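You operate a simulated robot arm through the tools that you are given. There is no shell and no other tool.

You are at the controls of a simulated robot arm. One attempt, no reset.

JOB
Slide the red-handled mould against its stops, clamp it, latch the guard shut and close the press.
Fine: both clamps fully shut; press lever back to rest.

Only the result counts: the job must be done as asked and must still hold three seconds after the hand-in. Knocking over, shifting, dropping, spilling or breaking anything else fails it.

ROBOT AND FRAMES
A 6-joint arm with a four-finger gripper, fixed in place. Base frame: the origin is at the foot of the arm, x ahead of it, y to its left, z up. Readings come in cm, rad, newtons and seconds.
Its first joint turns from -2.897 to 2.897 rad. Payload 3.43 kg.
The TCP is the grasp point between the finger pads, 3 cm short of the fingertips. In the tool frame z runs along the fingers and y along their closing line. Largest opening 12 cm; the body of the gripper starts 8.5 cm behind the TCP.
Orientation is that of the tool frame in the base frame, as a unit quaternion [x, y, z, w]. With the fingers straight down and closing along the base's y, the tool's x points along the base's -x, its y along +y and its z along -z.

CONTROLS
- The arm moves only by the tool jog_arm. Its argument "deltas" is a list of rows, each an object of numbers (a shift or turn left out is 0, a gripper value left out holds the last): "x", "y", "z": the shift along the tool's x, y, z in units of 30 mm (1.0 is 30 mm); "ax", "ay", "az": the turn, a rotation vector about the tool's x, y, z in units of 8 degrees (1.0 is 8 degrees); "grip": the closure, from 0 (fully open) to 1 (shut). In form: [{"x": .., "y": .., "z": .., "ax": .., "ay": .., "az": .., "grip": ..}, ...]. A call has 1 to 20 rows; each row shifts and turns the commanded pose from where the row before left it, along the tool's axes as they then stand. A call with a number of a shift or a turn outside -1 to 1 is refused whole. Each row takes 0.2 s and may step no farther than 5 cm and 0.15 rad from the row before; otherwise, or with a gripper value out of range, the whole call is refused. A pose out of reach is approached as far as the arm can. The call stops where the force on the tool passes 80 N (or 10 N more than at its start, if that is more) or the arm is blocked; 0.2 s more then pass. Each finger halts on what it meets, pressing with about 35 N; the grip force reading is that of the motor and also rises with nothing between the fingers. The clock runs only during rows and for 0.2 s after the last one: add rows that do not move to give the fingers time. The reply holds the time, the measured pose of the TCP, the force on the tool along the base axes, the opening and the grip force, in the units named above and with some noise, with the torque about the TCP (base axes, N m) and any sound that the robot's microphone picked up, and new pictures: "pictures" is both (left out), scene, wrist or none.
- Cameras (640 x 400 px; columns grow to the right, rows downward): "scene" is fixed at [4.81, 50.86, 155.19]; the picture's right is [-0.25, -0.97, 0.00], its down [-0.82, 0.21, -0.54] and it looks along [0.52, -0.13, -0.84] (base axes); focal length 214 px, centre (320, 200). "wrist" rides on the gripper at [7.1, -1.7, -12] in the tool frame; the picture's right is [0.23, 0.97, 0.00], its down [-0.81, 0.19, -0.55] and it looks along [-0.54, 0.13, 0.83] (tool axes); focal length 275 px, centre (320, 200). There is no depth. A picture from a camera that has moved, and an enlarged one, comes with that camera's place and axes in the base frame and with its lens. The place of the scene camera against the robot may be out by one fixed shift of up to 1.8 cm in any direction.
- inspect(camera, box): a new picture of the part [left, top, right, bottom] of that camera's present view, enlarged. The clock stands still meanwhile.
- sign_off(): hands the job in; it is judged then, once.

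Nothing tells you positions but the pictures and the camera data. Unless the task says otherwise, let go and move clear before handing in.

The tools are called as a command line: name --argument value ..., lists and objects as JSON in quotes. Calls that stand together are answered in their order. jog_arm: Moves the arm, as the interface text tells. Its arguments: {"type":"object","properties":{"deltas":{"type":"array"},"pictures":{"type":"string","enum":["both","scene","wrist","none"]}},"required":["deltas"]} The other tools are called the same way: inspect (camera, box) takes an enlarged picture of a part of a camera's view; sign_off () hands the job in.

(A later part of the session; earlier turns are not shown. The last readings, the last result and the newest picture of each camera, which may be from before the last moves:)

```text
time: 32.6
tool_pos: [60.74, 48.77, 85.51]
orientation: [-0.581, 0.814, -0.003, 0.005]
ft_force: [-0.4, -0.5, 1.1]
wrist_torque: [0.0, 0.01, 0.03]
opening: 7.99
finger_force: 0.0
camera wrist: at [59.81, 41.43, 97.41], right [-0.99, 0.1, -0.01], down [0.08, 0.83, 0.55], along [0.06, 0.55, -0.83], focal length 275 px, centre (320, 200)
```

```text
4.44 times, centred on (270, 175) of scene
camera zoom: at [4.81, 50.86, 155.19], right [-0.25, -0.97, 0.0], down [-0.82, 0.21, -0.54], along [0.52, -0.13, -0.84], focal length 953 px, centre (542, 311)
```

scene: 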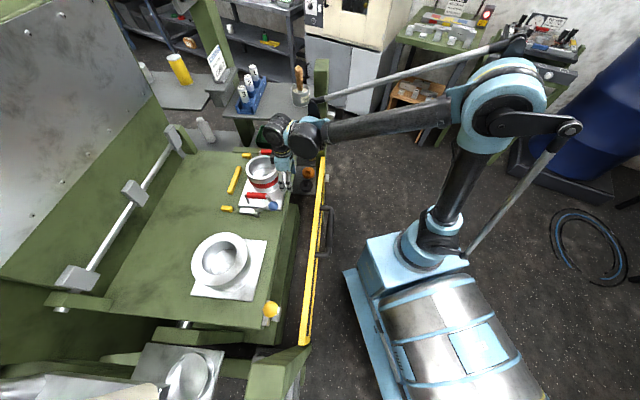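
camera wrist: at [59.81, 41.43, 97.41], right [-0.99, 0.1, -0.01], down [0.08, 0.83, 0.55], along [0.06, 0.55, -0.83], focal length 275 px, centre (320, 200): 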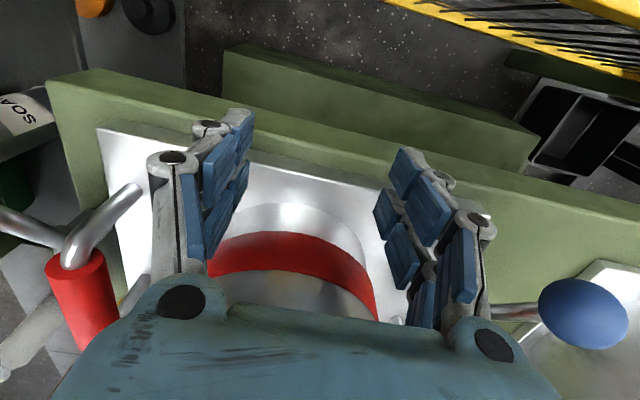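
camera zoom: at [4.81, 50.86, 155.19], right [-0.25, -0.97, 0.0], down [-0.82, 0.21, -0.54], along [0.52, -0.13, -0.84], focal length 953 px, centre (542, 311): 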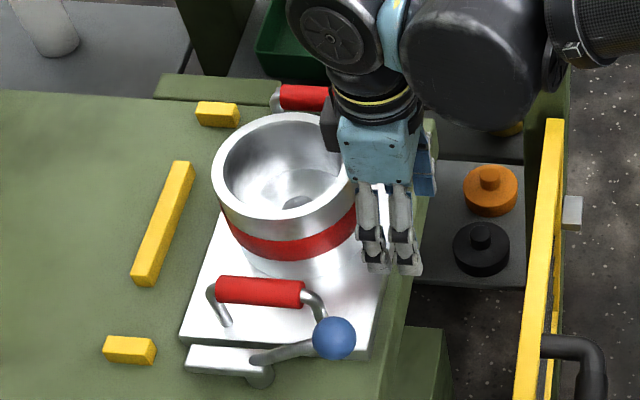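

The fingers sit just in front of the cup, over the plate. I'm pushing slowly toward the stops and watching the force.

jog_arm --deltas '[{"x": -0.3}, {"x": -0.3}, {"x": -0.3}, {"x": -0.3}, {"x": -0.2}]'

inspect --camera "scene" --box '[220, 130, 320, 220]'

```text
time: 33.8
tool_pos: [62.17, 53.04, 85.49]
orientation: [-0.581, 0.814, -0.003, 0.005]
ft_force: [-0.8, -4.7, 1.5]
wrist_torque: [-0.08, -0.04, -0.22]
opening: 8.1
finger_force: 0.4
camera wrist: at [61.14, 45.49, 97.52], right [-1.0, 0.1, -0.01], down [0.08, 0.83, 0.55], along [0.06, 0.55, -0.83], focal length 275 px, centre (320, 200)
```

scene: 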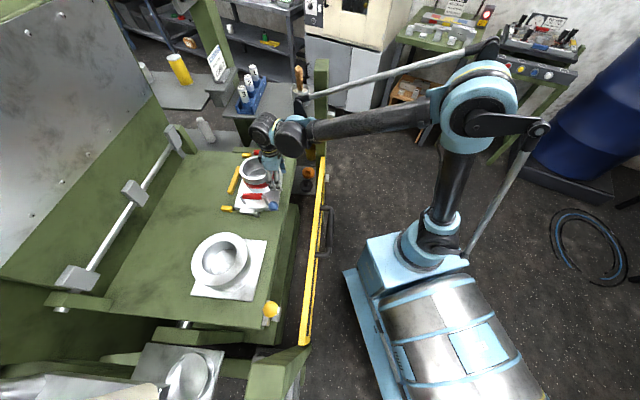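
wrist: 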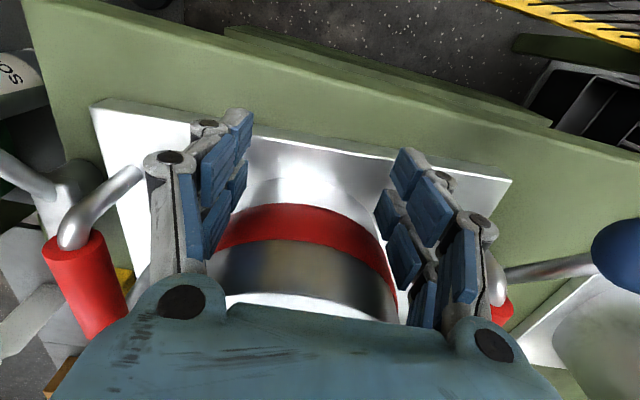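

```text
4.44 times, centred on (270, 175) of scene
camera zoom: at [4.81, 50.86, 155.19], right [-0.25, -0.97, 0.0], down [-0.82, 0.21, -0.54], along [0.52, -0.13, -0.84], focal length 953 px, centre (542, 311)
```

zoom: 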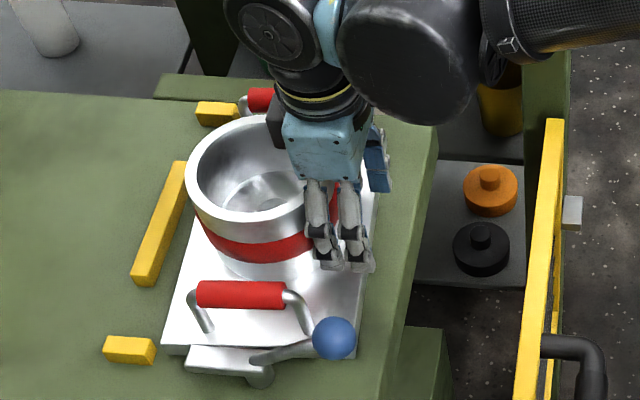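

The mould has moved about 2 cm with little force. I'm checking the plate corner against the near guide before pushing further.

inspect --camera "scene" --box '[215, 185, 275, 225]'

inspect --camera "scene" --box '[225, 145, 275, 185]'

```text
10.00 times, centred on (245, 205) of scene
camera zoom: at [4.81, 50.86, 155.19], right [-0.25, -0.97, 0.0], down [-0.82, 0.21, -0.54], along [0.52, -0.13, -0.84], focal length 2145 px, centre (1070, 150)
```

zoom: 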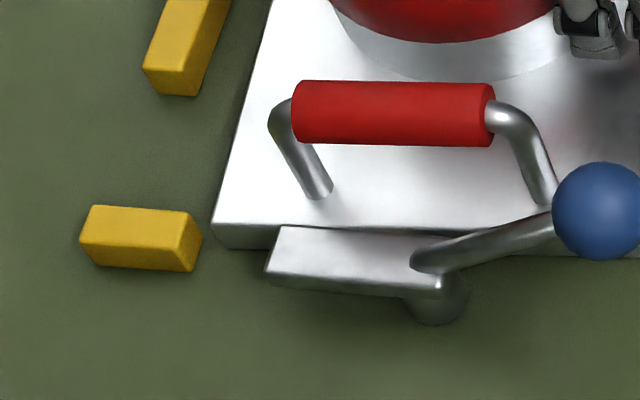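

```text
10.00 times, centred on (250, 165) of scene
camera zoom: at [4.81, 50.86, 155.19], right [-0.25, -0.97, 0.0], down [-0.82, 0.21, -0.54], along [0.52, -0.13, -0.84], focal length 2145 px, centre (1020, 550)
```

zoom: 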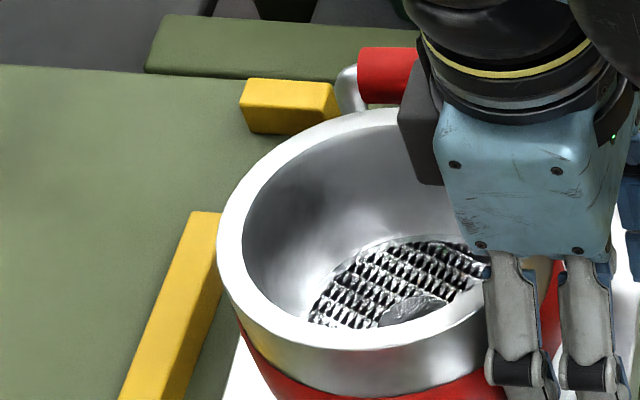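

The near guide's inner face and the plate edge look very close to each other. I'll back off and look from above before finishing the push.

jog_arm --deltas '[{"x": 0.5}, {"x": 0.4, "z": -1}, {"x": 0.4, "z": -1}, {"x": 0.4, "z": -1}, {"x": 0.4, "z": -1, "grip": 0}, {"x": 0.4, "z": -1}, {"x": 0.4, "z": -1}, {"x": 0.4, "z": -1}, {"x": 0.4, "z": -1}, {"x": 0.4, "z": -1}]'

inspect --camera "wrist" --box '[200, 120, 440, 300]'

inspect --camera "scene" --box '[215, 140, 305, 220]'

```text
time: 36.0
tool_pos: [58.01, 41.25, 112.47]
orientation: [-0.58, 0.815, -0.003, 0.005]
ft_force: [0.7, 0.1, 0.1]
wrist_torque: [0.01, 0.04, -0.02]
opening: 12.02
finger_force: 0.1
camera wrist: at [57.04, 33.92, 124.4], right [-1.0, 0.1, -0.01], down [0.08, 0.83, 0.55], along [0.06, 0.55, -0.83], focal length 275 px, centre (320, 200)
```

scene: 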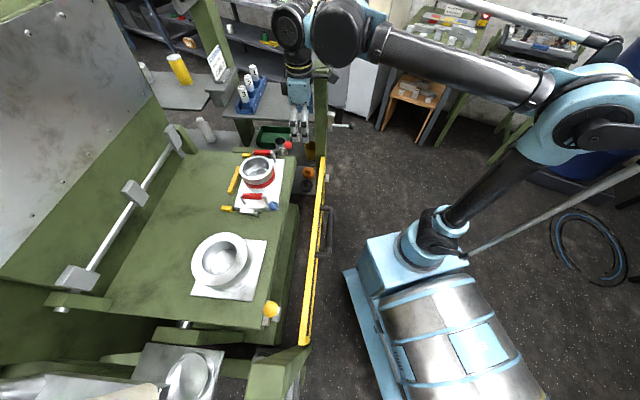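
wrist: 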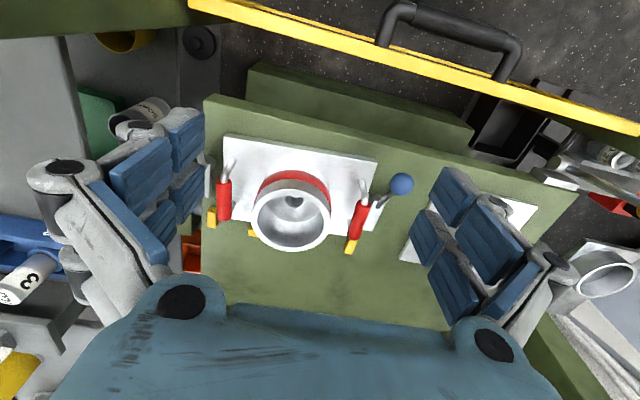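

```text
2.22 times, centred on (320, 210) of wrist
camera zoom: at [57.04, 33.92, 124.4], right [-1.0, 0.1, -0.01], down [0.08, 0.83, 0.55], along [0.06, 0.55, -0.83], focal length 612 px, centre (320, 178)
```

zoom: 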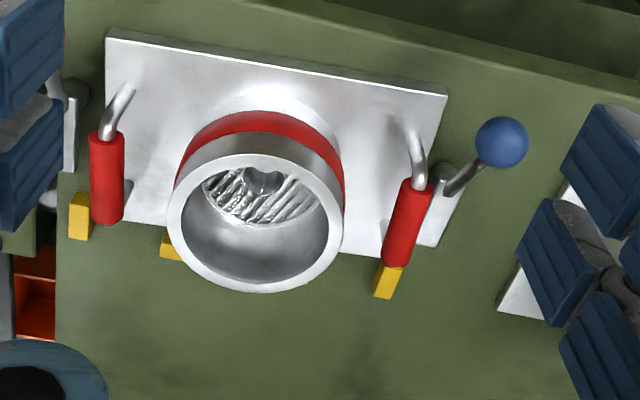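

```text
5.00 times, centred on (260, 180) of scene
camera zoom: at [4.81, 50.86, 155.19], right [-0.25, -0.97, 0.0], down [-0.82, 0.21, -0.54], along [0.52, -0.13, -0.84], focal length 1072 px, centre (620, 300)
```

zoom: 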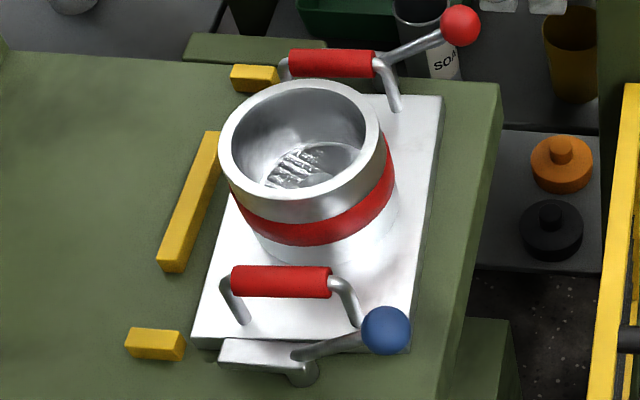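

The plate has turned about 2.5°, with its far end leading, and has roughly 1.7 cm left to go. There is clearance to both guides. I'll return to the same spot and push until it seats on the long stop, which should square it up.

jog_arm --deltas '[{"x": -0.4, "z": 1, "grip": 0.333}, {"x": -0.4, "z": 1}, {"x": -0.4, "z": 1}, {"x": -0.4, "z": 1}, {"x": -0.4, "z": 1}, {"x": -0.4, "z": 1}, {"x": -0.4, "z": 1}, {"x": -0.4, "z": 1}, {"x": -0.4, "z": 1}]' --pictures "none"

jog_arm --deltas '[{"x": -0.2}, {"x": -0.2}, {"x": -0.2}, {"x": -0.2}, {"x": -0.1}]' --pictures "wrist"

inspect --camera "scene" --box '[215, 140, 305, 220]'

```text
time: 38.0
tool_pos: [61.5, 51.42, 85.52]
orientation: [-0.581, 0.814, -0.002, 0.005]
ft_force: [-0.6, 0.1, 0.3]
wrist_torque: [0.0, -0.03, 0.01]
opening: 7.99
finger_force: 0.0
```

```text
time: 39.2
tool_pos: [62.43, 54.02, 85.59]
orientation: [-0.581, 0.814, -0.003, 0.005]
ft_force: [-0.8, -5.4, -0.6]
wrist_torque: [-0.08, -0.03, -0.22]
opening: 8.1
finger_force: 0.3
camera wrist: at [61.53, 46.71, 97.62], right [-0.99, 0.1, -0.01], down [0.08, 0.83, 0.55], along [0.06, 0.55, -0.83], focal length 275 px, centre (320, 200)
```

wrist: 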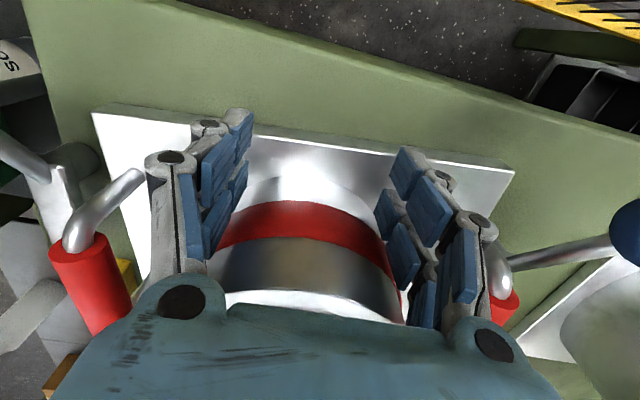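

```text
5.00 times, centred on (260, 180) of scene
camera zoom: at [4.81, 50.86, 155.19], right [-0.25, -0.97, 0.0], down [-0.82, 0.21, -0.54], along [0.52, -0.13, -0.84], focal length 1072 px, centre (620, 300)
```

zoom: 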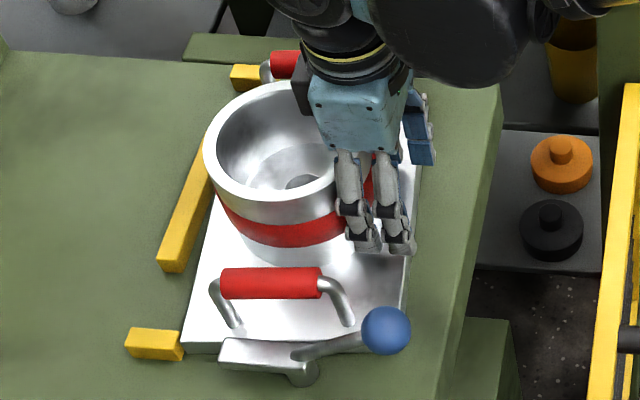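

All the push force is on the +v finger, so the mould is turning. In the scene view the plate's near-back corner may now catch the near guide, so I'm stopping to measure it from above before going on.

jog_arm --deltas '[{"x": 0.5}, {"x": 0.3, "z": -1}, {"x": 0.3, "z": -1}, {"x": 0.45, "y": 0.7, "z": -1, "grip": 0}, {"x": 0.45, "y": 0.7, "z": -1}, {"x": 0.45, "y": 0.7, "z": -1}, {"x": 0.45, "y": 0.7, "z": -1}, {"x": 0.45, "y": 0.7, "z": -1}, {"x": 0.45, "y": 0.7, "z": -1}, {"x": 0.45, "y": 0.7, "z": -0.8}]' --pictures "wrist"

inspect --camera "wrist" --box '[200, 120, 360, 260]'

inspect --camera "scene" --box '[215, 180, 275, 225]'

inspect --camera "scene" --box '[215, 140, 305, 220]'

```text
time: 41.4
tool_pos: [44.38, 46.9, 111.98]
orientation: [-0.581, 0.814, -0.003, 0.006]
ft_force: [0.1, -0.1, 0.2]
wrist_torque: [0.01, 0.08, 0.0]
opening: 12.02
finger_force: 0.0
camera wrist: at [43.46, 39.29, 123.94], right [-0.99, 0.1, -0.01], down [0.08, 0.83, 0.55], along [0.06, 0.55, -0.83], focal length 275 px, centre (320, 200)
```

wrist: 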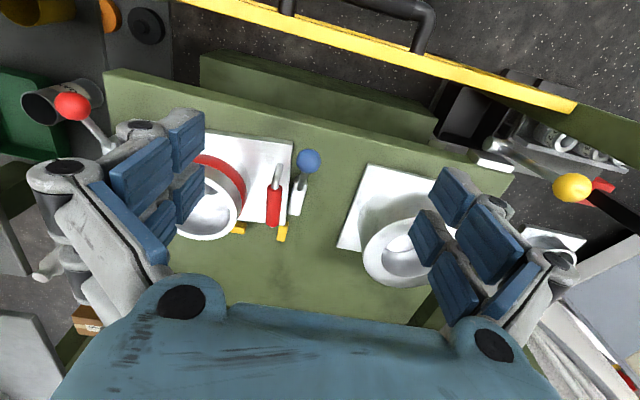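

```text
2.86 times, centred on (280, 190) of wrist
camera zoom: at [43.46, 39.29, 123.94], right [-0.99, 0.1, -0.01], down [0.08, 0.83, 0.55], along [0.06, 0.55, -0.83], focal length 786 px, centre (434, 229)
```

zoom: 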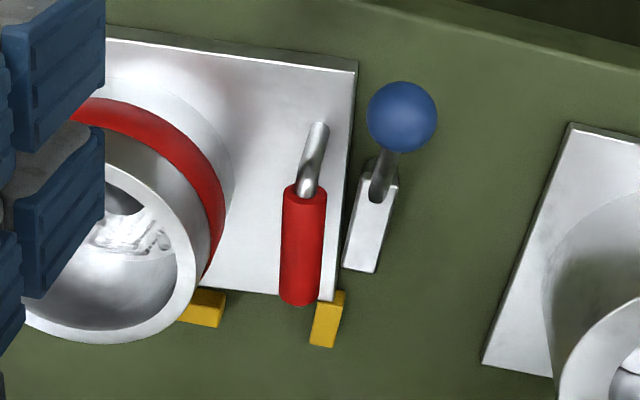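

```text
8.89 times, centred on (245, 202) of scene
camera zoom: at [4.81, 50.86, 155.19], right [-0.25, -0.97, 0.0], down [-0.82, 0.21, -0.54], along [0.52, -0.13, -0.84], focal length 1906 px, centre (987, 178)
```

zoom: 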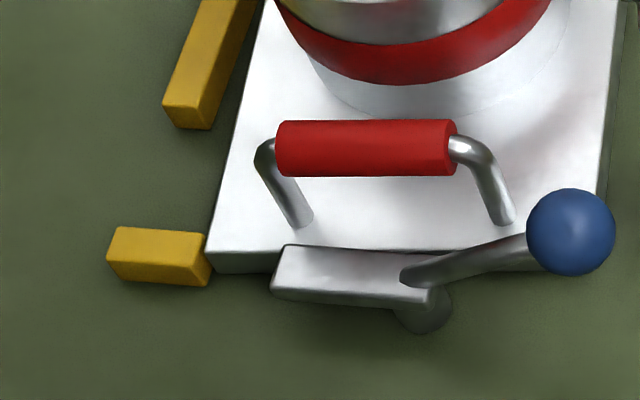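

```text
5.00 times, centred on (260, 180) of scene
camera zoom: at [4.81, 50.86, 155.19], right [-0.25, -0.97, 0.0], down [-0.82, 0.21, -0.54], along [0.52, -0.13, -0.84], focal length 1072 px, centre (620, 300)
```

zoom: 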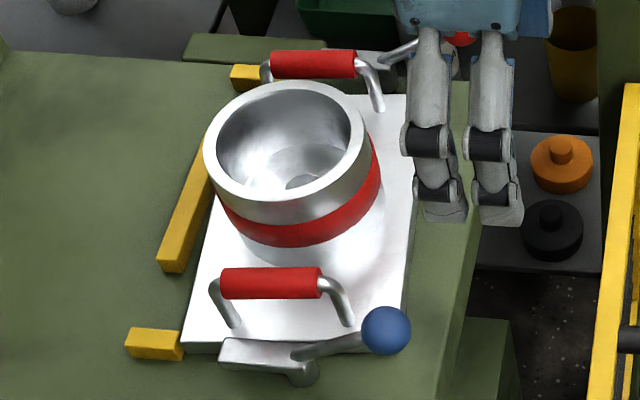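

The mould is now turned about 4.6° and its near-back corner sits on the end of the near guide. I'll grip the cup's rim on its far side so I can pull the mould back, square it, shift it and slide it in. First I'm hovering above the rim.

jog_arm --deltas '[{"x": -0.74, "y": -0.745, "z": 0.555, "grip": 0.667}, {"x": -0.74, "y": -0.745, "z": 0.555}, {"x": -0.74, "y": -0.745, "z": 0.555}, {"x": -0.74, "y": -0.745, "z": 0.555}, {"x": -0.74, "y": -0.745, "z": 0.555}, {"x": -0.74, "y": -0.745, "z": 0.555}, {"x": -0.74, "y": -0.745, "z": 0.555}, {"x": -0.74, "y": -0.745, "z": 0.555}, {"x": -0.74, "y": -0.745, "z": 0.555}]'

inspect --camera "wrist" --box '[200, 120, 440, 320]'

inspect --camera "scene" --box '[215, 140, 305, 220]'

```text
time: 43.4
tool_pos: [70.2, 59.13, 97.13]
orientation: [-0.581, 0.814, -0.003, 0.005]
ft_force: [-0.7, -1.4, 0.9]
wrist_torque: [0.01, -0.02, 0.03]
opening: 3.99
finger_force: 0.0
camera wrist: at [69.25, 51.73, 109.08], right [-0.99, 0.1, -0.01], down [0.08, 0.83, 0.55], along [0.06, 0.55, -0.83], focal length 275 px, centre (320, 200)
```

scene: 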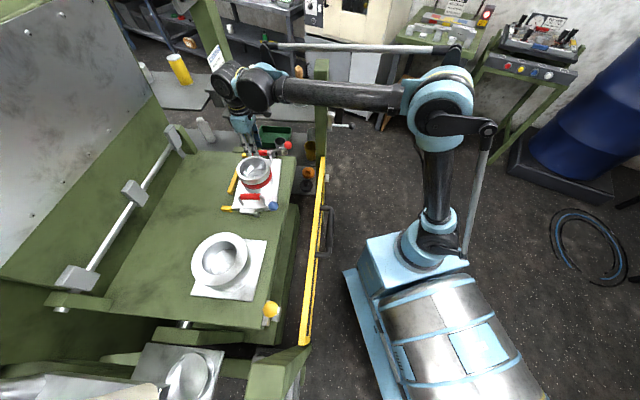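
wrist: 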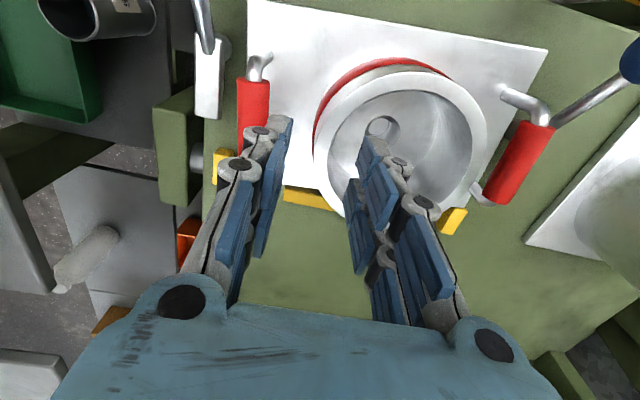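

```text
2.00 times, centred on (320, 220) of wrist
camera zoom: at [69.25, 51.73, 109.08], right [-0.99, 0.1, -0.01], down [0.08, 0.83, 0.55], along [0.06, 0.55, -0.83], focal length 551 px, centre (320, 160)
```

zoom: 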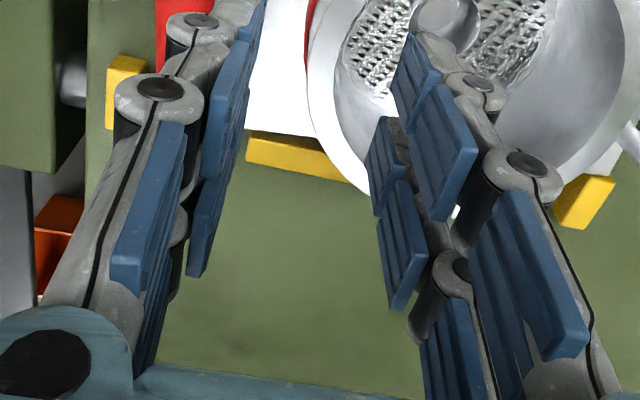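

```text
5.00 times, centred on (260, 180) of scene
camera zoom: at [4.81, 50.86, 155.19], right [-0.25, -0.97, 0.0], down [-0.82, 0.21, -0.54], along [0.52, -0.13, -0.84], focal length 1072 px, centre (620, 300)
```

zoom: 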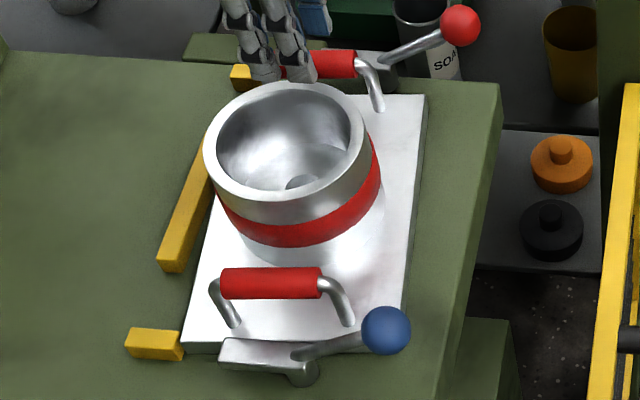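

The fingers straddle the rim on the far side, but TCP is about 1.2 cm too far toward the stops for a radial grip. I'm correcting that, then descending and closing.

jog_arm --deltas '[{"x": 0.4}, {"z": 0.9}, {"z": 0.9}, {"z": 0.9}]'

inspect --camera "scene" --box '[215, 140, 305, 220]'

```text
time: 44.4
tool_pos: [69.77, 57.92, 88.85]
orientation: [-0.581, 0.814, -0.003, 0.005]
ft_force: [-0.4, -0.4, 0.8]
wrist_torque: [-0.03, -0.01, -0.01]
opening: 3.98
finger_force: 0.0
camera wrist: at [68.78, 50.46, 100.89], right [-0.99, 0.1, -0.01], down [0.08, 0.83, 0.55], along [0.06, 0.55, -0.83], focal length 275 px, centre (320, 200)
```

scene: 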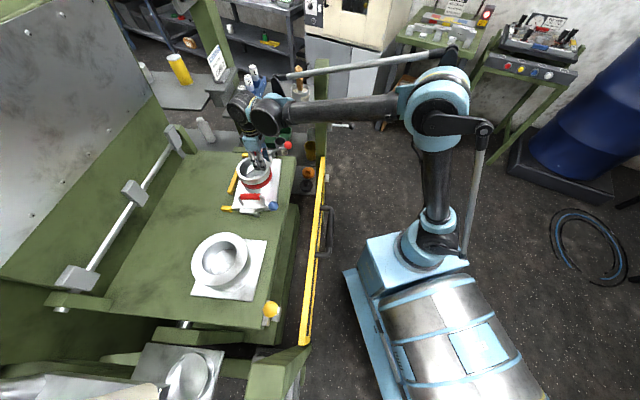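
wrist: 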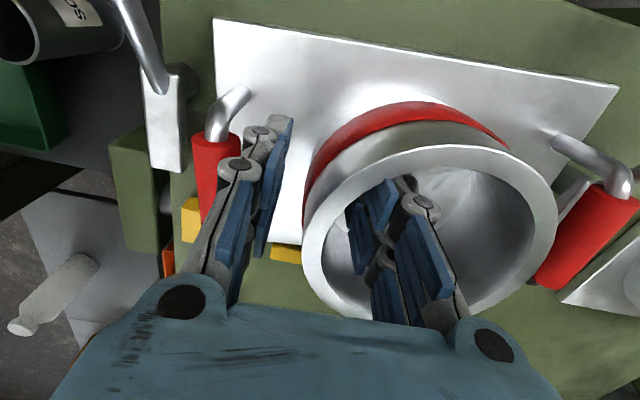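

```text
5.00 times, centred on (260, 180) of scene
camera zoom: at [4.81, 50.86, 155.19], right [-0.25, -0.97, 0.0], down [-0.82, 0.21, -0.54], along [0.52, -0.13, -0.84], focal length 1072 px, centre (620, 300)
```

zoom: 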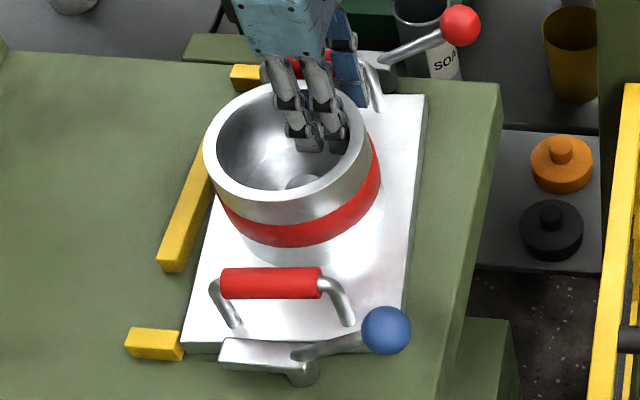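

One finger is inside the cup and the other is between cup and handle. I'm closing on the rim.

jog_arm --deltas '[{"grip": 1}, {"grip": 1}, {"grip": 1}]'

inspect --camera "scene" --box '[215, 140, 305, 220]'

```text
time: 45.2
tool_pos: [69.89, 57.82, 88.98]
orientation: [-0.58, 0.815, -0.003, 0.004]
ft_force: [8.4, -25.2, 0.3]
wrist_torque: [-1.09, 0.03, -1.6]
opening: 1.85
finger_force: 35.2
camera wrist: at [68.89, 50.33, 100.92], right [-0.99, 0.1, -0.01], down [0.08, 0.83, 0.55], along [0.07, 0.55, -0.83], focal length 275 px, centre (320, 200)
```

scene: 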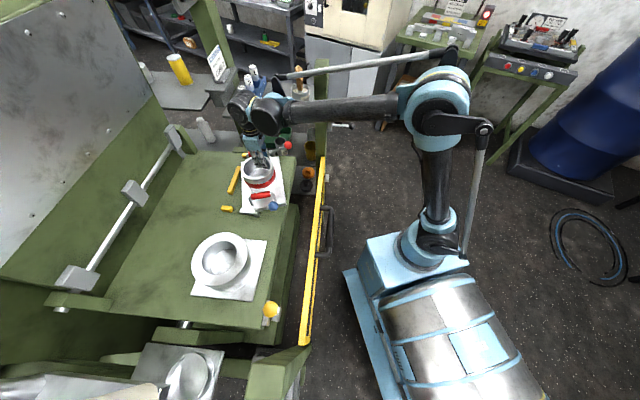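
wrist: 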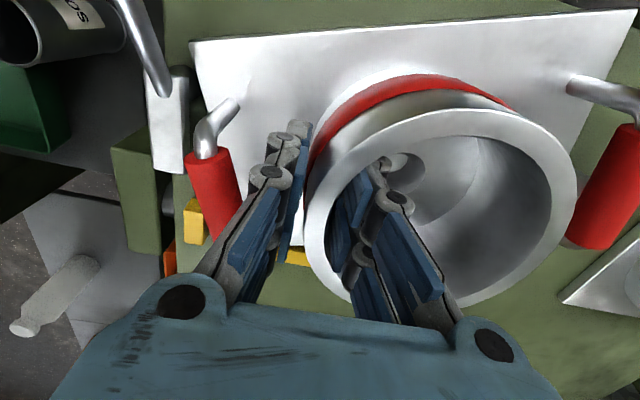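

```text
5.00 times, centred on (260, 180) of scene
camera zoom: at [4.81, 50.86, 155.19], right [-0.25, -0.97, 0.0], down [-0.82, 0.21, -0.54], along [0.52, -0.13, -0.84], focal length 1072 px, centre (620, 300)
```

zoom: 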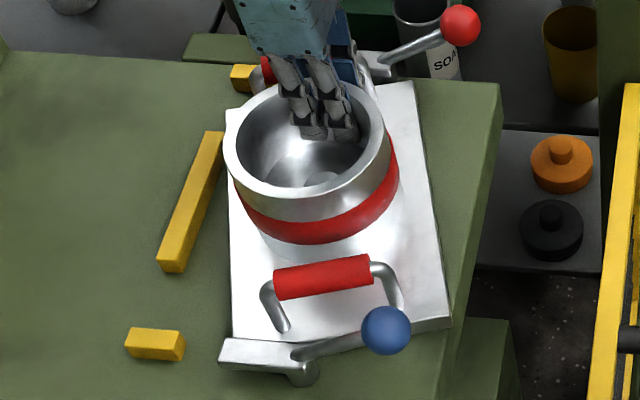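

Closing on the rim swung the mould, which is now turned about 19° with its near edge against the blue clamp's post. The grip is firm, so I'll ease it toward the far end while turning it back, in small steps.

jog_arm --deltas '[{"y": -0.12, "az": 0.3}, {"y": -0.12, "az": 0.5}]'

inspect --camera "scene" --box '[215, 140, 305, 220]'

```text
time: 45.8
tool_pos: [70.19, 57.91, 88.87]
orientation: [-0.535, 0.845, -0.002, 0.005]
ft_force: [-4.6, 1.3, -1.1]
wrist_torque: [0.12, 0.14, 0.17]
opening: 1.67
finger_force: 35.0
camera wrist: at [68.57, 50.53, 100.88], right [-0.98, 0.21, -0.01], down [0.17, 0.81, 0.56], along [0.12, 0.54, -0.83], focal length 275 px, centre (320, 200)
```

scene: 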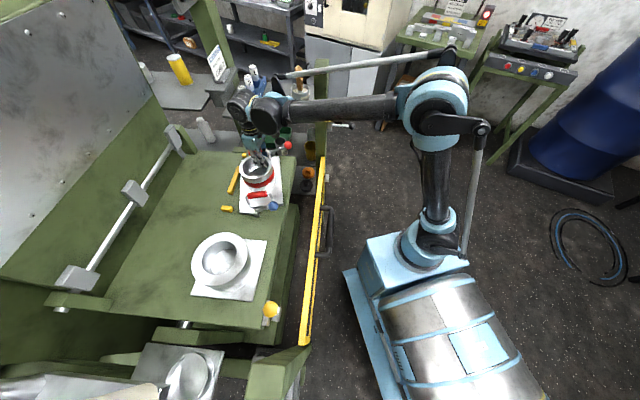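
wrist: 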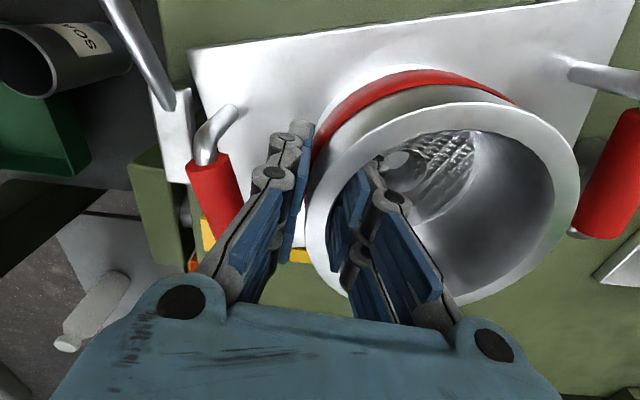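

```text
5.00 times, centred on (260, 180) of scene
camera zoom: at [4.81, 50.86, 155.19], right [-0.25, -0.97, 0.0], down [-0.82, 0.21, -0.54], along [0.52, -0.13, -0.84], focal length 1072 px, centre (620, 300)
```

zoom: 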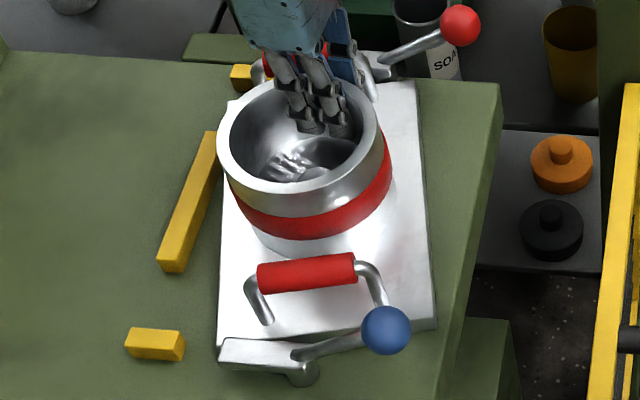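

The jam is relieved and the mould turns with the tool. I'm continuing to turn it back about the cup's centre while easing it slightly away from the stops.

jog_arm --deltas '[{"x": 0.236, "az": 0.48}, {"x": 0.236, "az": 0.48}]' --pictures "none"

jog_arm --deltas '[{"x": 0.236, "az": 0.48}, {"x": 0.236, "az": 0.4}]'

inspect --camera "scene" --box '[215, 140, 305, 220]'

```text
time: 46.4
tool_pos: [69.63, 56.44, 88.79]
orientation: [-0.477, 0.879, -0.002, 0.005]
ft_force: [-2.4, 0.1, -0.2]
wrist_torque: [0.33, 0.01, 0.37]
opening: 1.19
finger_force: 35.1
```

```text
time: 47.0
tool_pos: [68.89, 55.56, 88.84]
orientation: [-0.422, 0.907, -0.002, 0.005]
ft_force: [2.8, 1.0, 3.8]
wrist_torque: [0.35, -0.3, 0.47]
opening: 1.21
finger_force: 35.0
camera wrist: at [65.31, 48.72, 100.84], right [-0.89, 0.45, -0.01], down [0.37, 0.74, 0.56], along [0.26, 0.49, -0.83], focal length 275 px, centre (320, 200)
```

scene: 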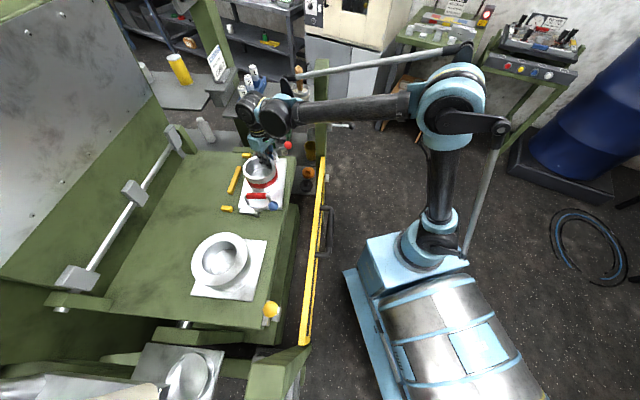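
wrist: 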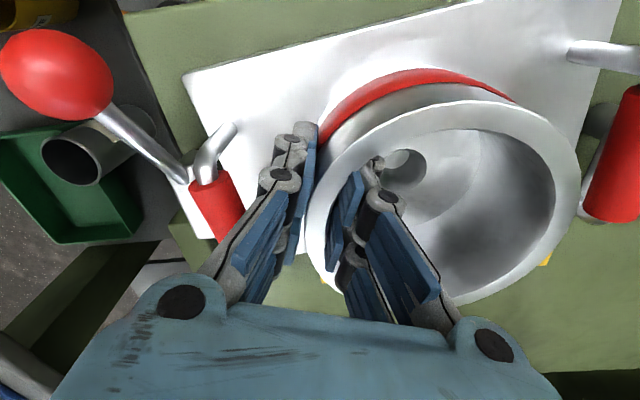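

```text
5.00 times, centred on (260, 180) of scene
camera zoom: at [4.81, 50.86, 155.19], right [-0.25, -0.97, 0.0], down [-0.82, 0.21, -0.54], along [0.52, -0.13, -0.84], focal length 1072 px, centre (620, 300)
```

zoom: 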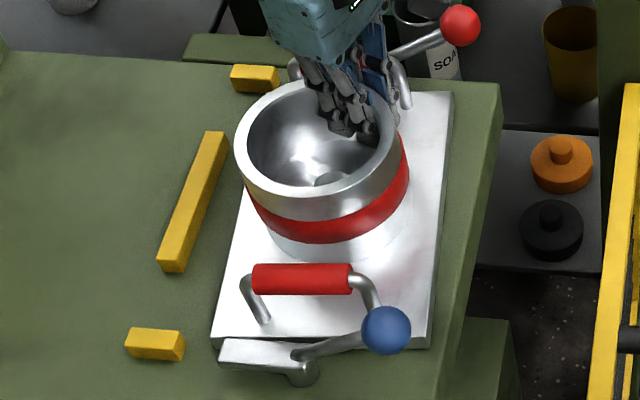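

The mould is now only about 5.6° off square and clear of the guide and stops. I'm continuing the turn about the cup's centre.

jog_arm --deltas '[{"x": 0.095, "az": 0.36}, {"x": 0.095, "az": 0.36}, {"x": 0.095, "az": 0.36}]' --pictures "none"

inspect --camera "scene" --box '[215, 140, 305, 220]'

```text
time: 47.8
tool_pos: [68.23, 54.7, 88.91]
orientation: [-0.352, 0.936, -0.002, 0.005]
ft_force: [-0.7, -1.3, -0.2]
wrist_torque: [0.0, 0.02, 0.7]
opening: 1.21
finger_force: 35.2
```

```text
5.00 times, centred on (260, 180) of scene
camera zoom: at [4.81, 50.86, 155.19], right [-0.25, -0.97, 0.0], down [-0.82, 0.21, -0.54], along [0.52, -0.13, -0.84], focal length 1072 px, centre (620, 300)
```

zoom: 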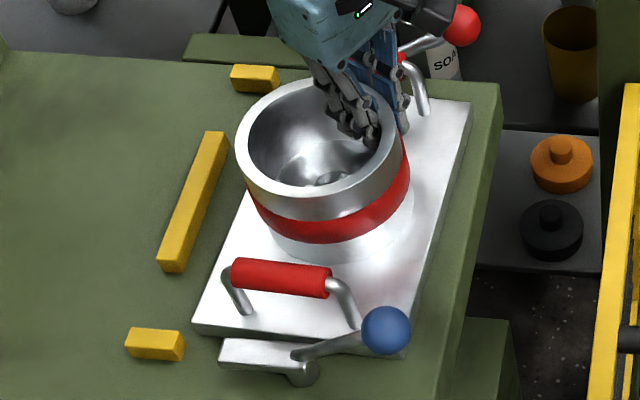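

It has gone slightly past square, about 2.5° the other way. I'm turning it back a little.

jog_arm --deltas '[{"x": -0.04, "az": -0.2}, {"x": -0.04, "az": -0.18}]' --pictures "none"

inspect --camera "scene" --box '[215, 140, 305, 220]'

```text
time: 48.4
tool_pos: [68.47, 54.91, 88.84]
orientation: [-0.377, 0.926, -0.002, 0.005]
ft_force: [-0.6, 0.2, 0.9]
wrist_torque: [0.07, -0.04, -0.77]
opening: 1.18
finger_force: 34.9
```

```text
5.00 times, centred on (260, 180) of scene
camera zoom: at [4.81, 50.86, 155.19], right [-0.25, -0.97, 0.0], down [-0.82, 0.21, -0.54], along [0.52, -0.13, -0.84], focal length 1072 px, centre (620, 300)
```

zoom: 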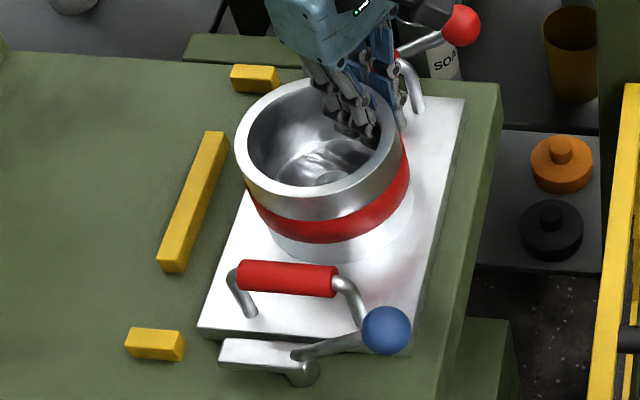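

The mould now looks square to the table, within about 0.5°. I'm checking its sideways position against the two guides.

inspect --camera "scene" --box '[220, 190, 270, 220]'

inspect --camera "scene" --box '[235, 145, 305, 185]'

inspect --camera "scene" --box '[220, 145, 270, 185]'

```text
12.80 times, centred on (245, 205) of scene
camera zoom: at [4.81, 50.86, 155.19], right [-0.25, -0.97, 0.0], down [-0.82, 0.21, -0.54], along [0.52, -0.13, -0.84], focal length 2745 px, centre (1280, 136)
```

zoom: 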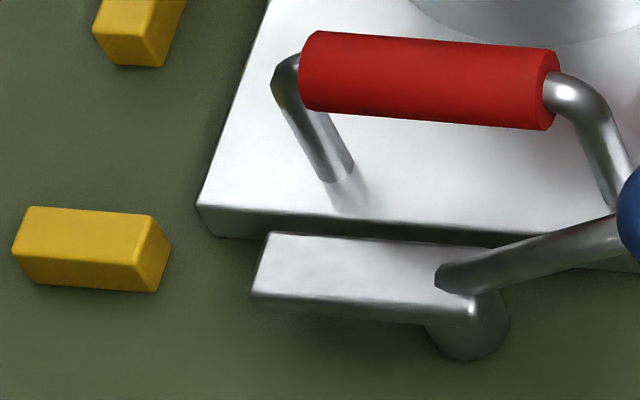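

```text
9.14 times, centred on (270, 165) of scene
camera zoom: at [4.81, 50.86, 155.19], right [-0.25, -0.97, 0.0], down [-0.82, 0.21, -0.54], along [0.52, -0.13, -0.84], focal length 1961 px, centre (777, 520)
```

zoom: 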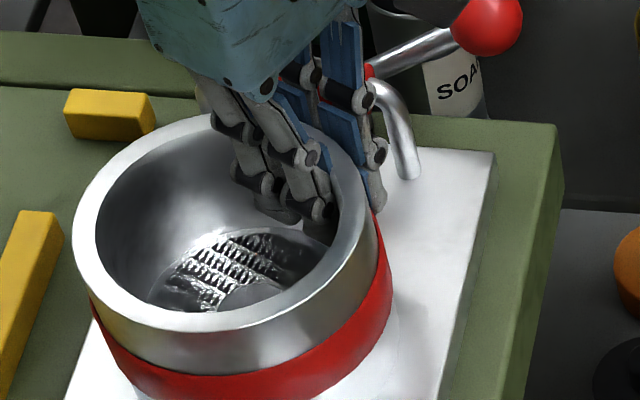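

```text
10.00 times, centred on (245, 165) of scene
camera zoom: at [4.81, 50.86, 155.19], right [-0.25, -0.97, 0.0], down [-0.82, 0.21, -0.54], along [0.52, -0.13, -0.84], focal length 2145 px, centre (1070, 550)
```

zoom: 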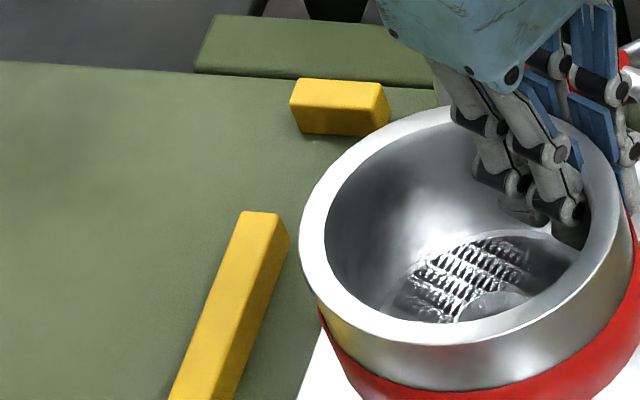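

Near-side clearance to the guide looks like about 0.35 cm. I'm zooming in on the far guide to check the other side.

inspect --camera "scene" --box '[245, 150, 265, 163]'

inspect --camera "scene" --box '[220, 198, 250, 218]'

inspect --camera "scene" --box '[270, 150, 305, 175]'

inspect --camera "wrist" --box '[0, 0, 640, 400]'

```text
16.00 times, centred on (255, 156) of scene
camera zoom: at [4.81, 50.86, 155.19], right [-0.25, -0.97, 0.0], down [-0.82, 0.21, -0.54], along [0.52, -0.13, -0.84], focal length 3432 px, centre (1360, 896)
```

zoom: 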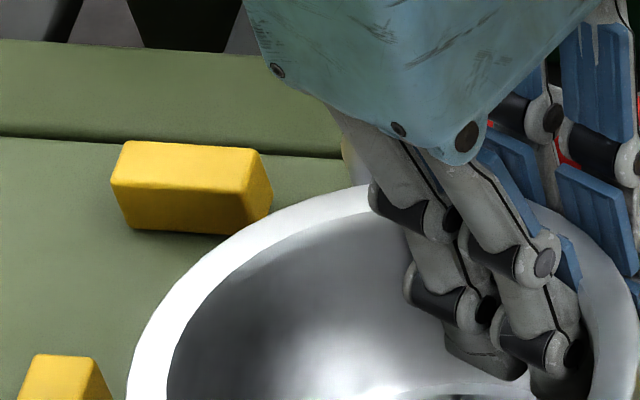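

```text
16.00 times, centred on (235, 208) of scene
camera zoom: at [4.81, 50.86, 155.19], right [-0.25, -0.97, 0.0], down [-0.82, 0.21, -0.54], along [0.52, -0.13, -0.84], focal length 3432 px, centre (1680, 72)
```

zoom: 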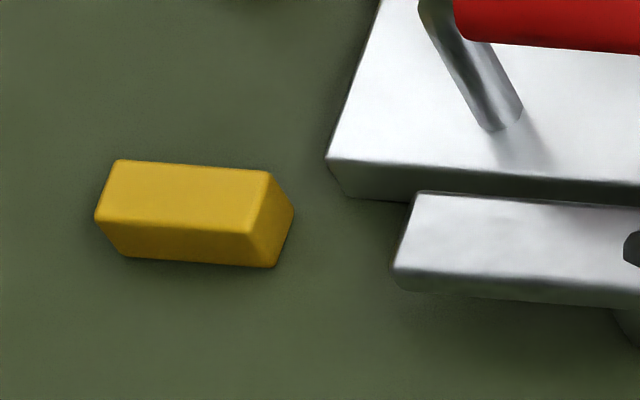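

```text
16.00 times, centred on (288, 162) of scene
camera zoom: at [4.81, 50.86, 155.19], right [-0.25, -0.97, 0.0], down [-0.82, 0.21, -0.54], along [0.52, -0.13, -0.84], focal length 3432 px, centre (840, 800)
```

zoom: 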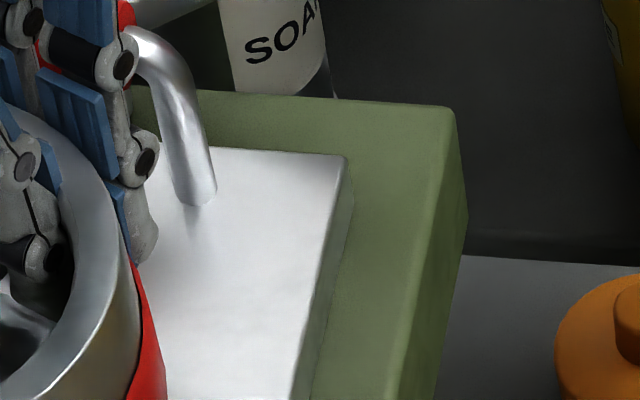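

```text
1.00 times, centred on (320, 200) of wrist (not enlarged: the box is as wide or as high as the picture)
camera zoom: at [64.32, 48.61, 100.83], right [-0.84, 0.54, -0.01], down [0.44, 0.7, 0.56], along [0.31, 0.47, -0.83], focal length 275 px, centre (320, 200)
```

zoom: 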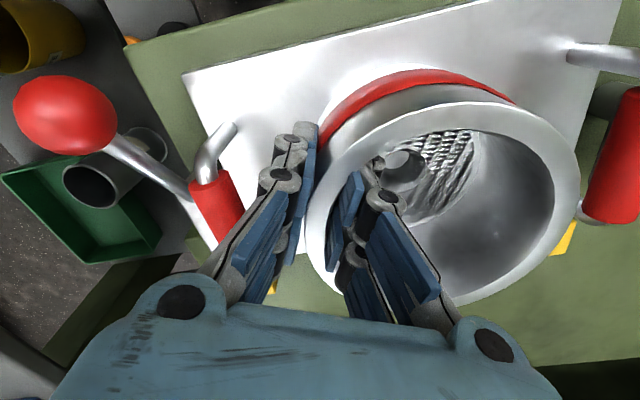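

By the scene view the plate is square, with about 0.5 cm clearance to each guide. I'm sliding it straight toward the long stop while still holding the rim.

jog_arm --deltas '[{"x": -0.149, "y": 0.075}, {"x": -0.149, "y": 0.075}, {"x": -0.149, "y": 0.075}]' --pictures "none"

inspect --camera "scene" --box '[220, 195, 250, 218]'

inspect --camera "scene" --box '[215, 140, 305, 220]'

```text
time: 49.2
tool_pos: [68.89, 56.33, 88.94]
orientation: [-0.377, 0.926, -0.002, 0.006]
ft_force: [-1.0, -4.2, -0.2]
wrist_torque: [-0.53, 0.53, 0.39]
opening: 1.19
finger_force: 35.0
```

```text
16.00 times, centred on (235, 206) of scene
camera zoom: at [4.81, 50.86, 155.19], right [-0.25, -0.97, 0.0], down [-0.82, 0.21, -0.54], along [0.52, -0.13, -0.84], focal length 3432 px, centre (1680, 96)
```

zoom: 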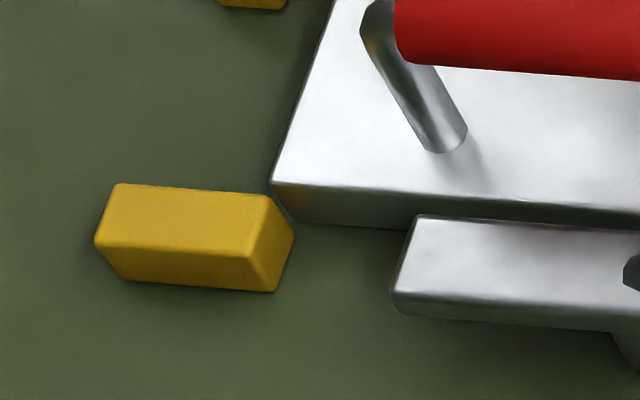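

```text
5.00 times, centred on (260, 180) of scene
camera zoom: at [4.81, 50.86, 155.19], right [-0.25, -0.97, 0.0], down [-0.82, 0.21, -0.54], along [0.52, -0.13, -0.84], focal length 1072 px, centre (620, 300)
```

zoom: 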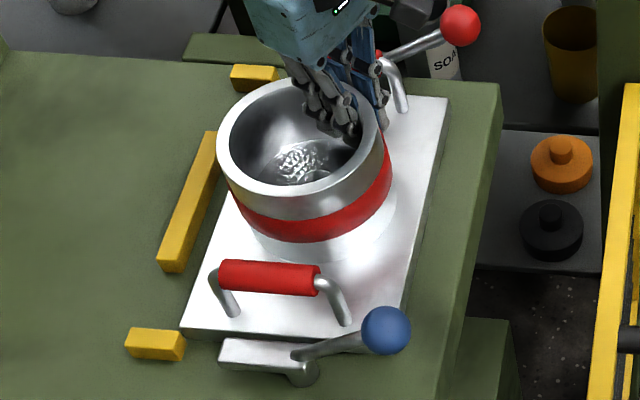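

The plate's corner is level with the guide's end with about 0.5 cm clearance. I'm continuing into the stop in small steps.

jog_arm --deltas '[{"x": -0.1, "y": 0.05}, {"x": -0.1, "y": 0.05}, {"x": -0.1, "y": 0.05}]' --pictures "none"

inspect --camera "scene" --box '[215, 140, 305, 220]'

inspect --camera "scene" --box '[220, 180, 260, 212]'

```text
time: 50.0
tool_pos: [69.42, 57.3, 88.94]
orientation: [-0.377, 0.926, -0.002, 0.005]
ft_force: [-0.8, -6.2, 2.6]
wrist_torque: [-0.27, 0.17, 0.3]
opening: 1.19
finger_force: 35.1
```

```text
5.00 times, centred on (260, 180) of scene
camera zoom: at [4.81, 50.86, 155.19], right [-0.25, -0.97, 0.0], down [-0.82, 0.21, -0.54], along [0.52, -0.13, -0.84], focal length 1072 px, centre (620, 300)
```

zoom: 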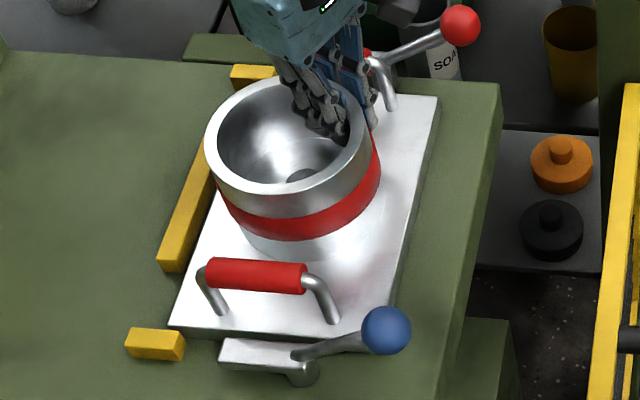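

```text
12.50 times, centred on (240, 196) of scene
camera zoom: at [4.81, 50.86, 155.19], right [-0.25, -0.97, 0.0], down [-0.82, 0.21, -0.54], along [0.52, -0.13, -0.84], focal length 2681 px, centre (1320, 250)
```

zoom: 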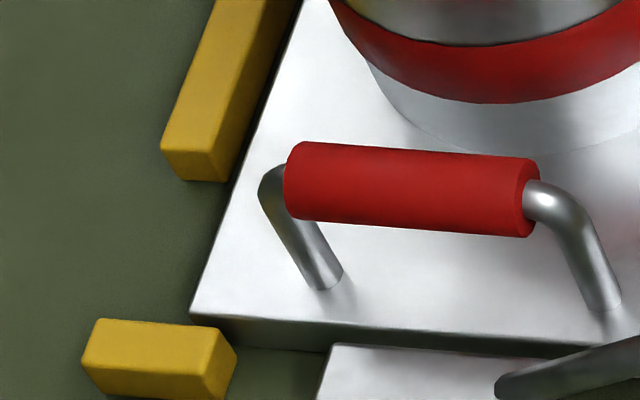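

About 0.4 cm remains to the long stop and the edges are parallel. I'm continuing gently until the force rises.

jog_arm --deltas '[{"x": -0.06, "y": 0.03}, {"x": -0.06, "y": 0.03}, {"x": -0.06, "y": 0.03}]' --pictures "none"

inspect --camera "scene" --box '[220, 180, 260, 212]'

```text
time: 50.8
tool_pos: [69.44, 57.87, 88.86]
orientation: [-0.377, 0.926, -0.002, 0.005]
ft_force: [1.2, -2.1, 0.2]
wrist_torque: [-0.01, 0.01, 0.2]
opening: 1.21
finger_force: 35.0
```

```text
12.50 times, centred on (240, 196) of scene
camera zoom: at [4.81, 50.86, 155.19], right [-0.25, -0.97, 0.0], down [-0.82, 0.21, -0.54], along [0.52, -0.13, -0.84], focal length 2681 px, centre (1320, 250)
```

zoom: 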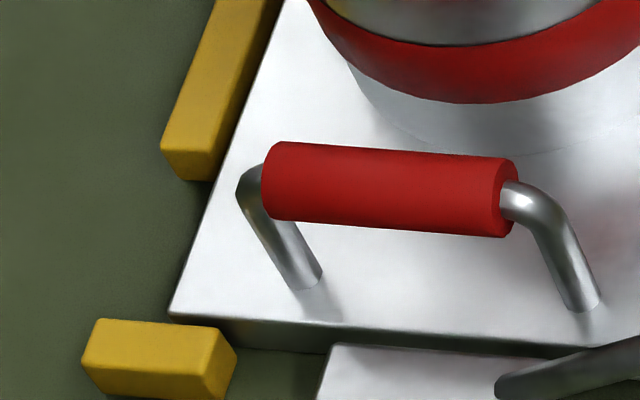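

The plate edge is almost on the bar, with no contact force yet. I'm pushing a few more millimetres.

jog_arm --deltas '[{"x": -0.05, "y": 0.025}, {"x": -0.05, "y": 0.025}]' --pictures "none"

inspect --camera "scene" --box '[220, 180, 260, 212]'

```text
time: 51.4
tool_pos: [69.58, 58.25, 89.02]
orientation: [-0.377, 0.926, -0.002, 0.006]
ft_force: [-0.8, -1.3, 0.0]
wrist_torque: [-0.05, 0.0, 0.27]
opening: 1.19
finger_force: 35.1
```

```text
12.50 times, centred on (240, 196) of scene
camera zoom: at [4.81, 50.86, 155.19], right [-0.25, -0.97, 0.0], down [-0.82, 0.21, -0.54], along [0.52, -0.13, -0.84], focal length 2681 px, centre (1320, 250)
```

zoom: 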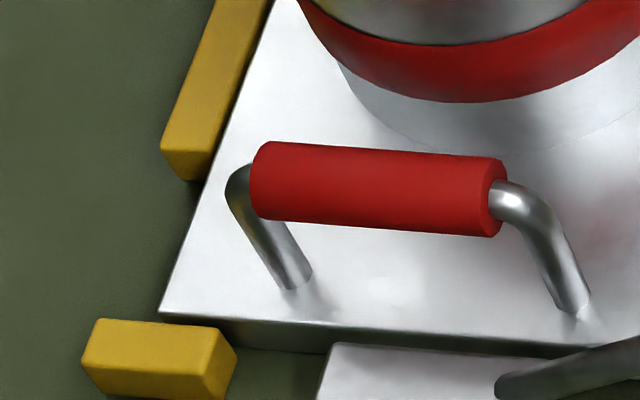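

A gap of about 2 mm is still visible. I'm continuing.

jog_arm --deltas '[{"x": -0.05, "y": 0.025}, {"x": -0.05, "y": 0.025}]' --pictures "none"

inspect --camera "scene" --box '[220, 180, 260, 212]'

```text
time: 52.0
tool_pos: [69.68, 58.38, 89.04]
orientation: [-0.377, 0.926, -0.003, 0.005]
ft_force: [-4.6, -19.2, 0.3]
wrist_torque: [-1.13, 0.68, 0.61]
opening: 1.21
finger_force: 35.0
```

```text
12.50 times, centred on (240, 196) of scene
camera zoom: at [4.81, 50.86, 155.19], right [-0.25, -0.97, 0.0], down [-0.82, 0.21, -0.54], along [0.52, -0.13, -0.84], focal length 2681 px, centre (1320, 250)
```

zoom: 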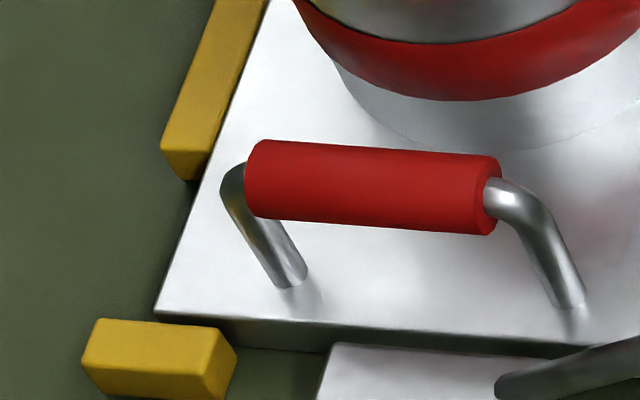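

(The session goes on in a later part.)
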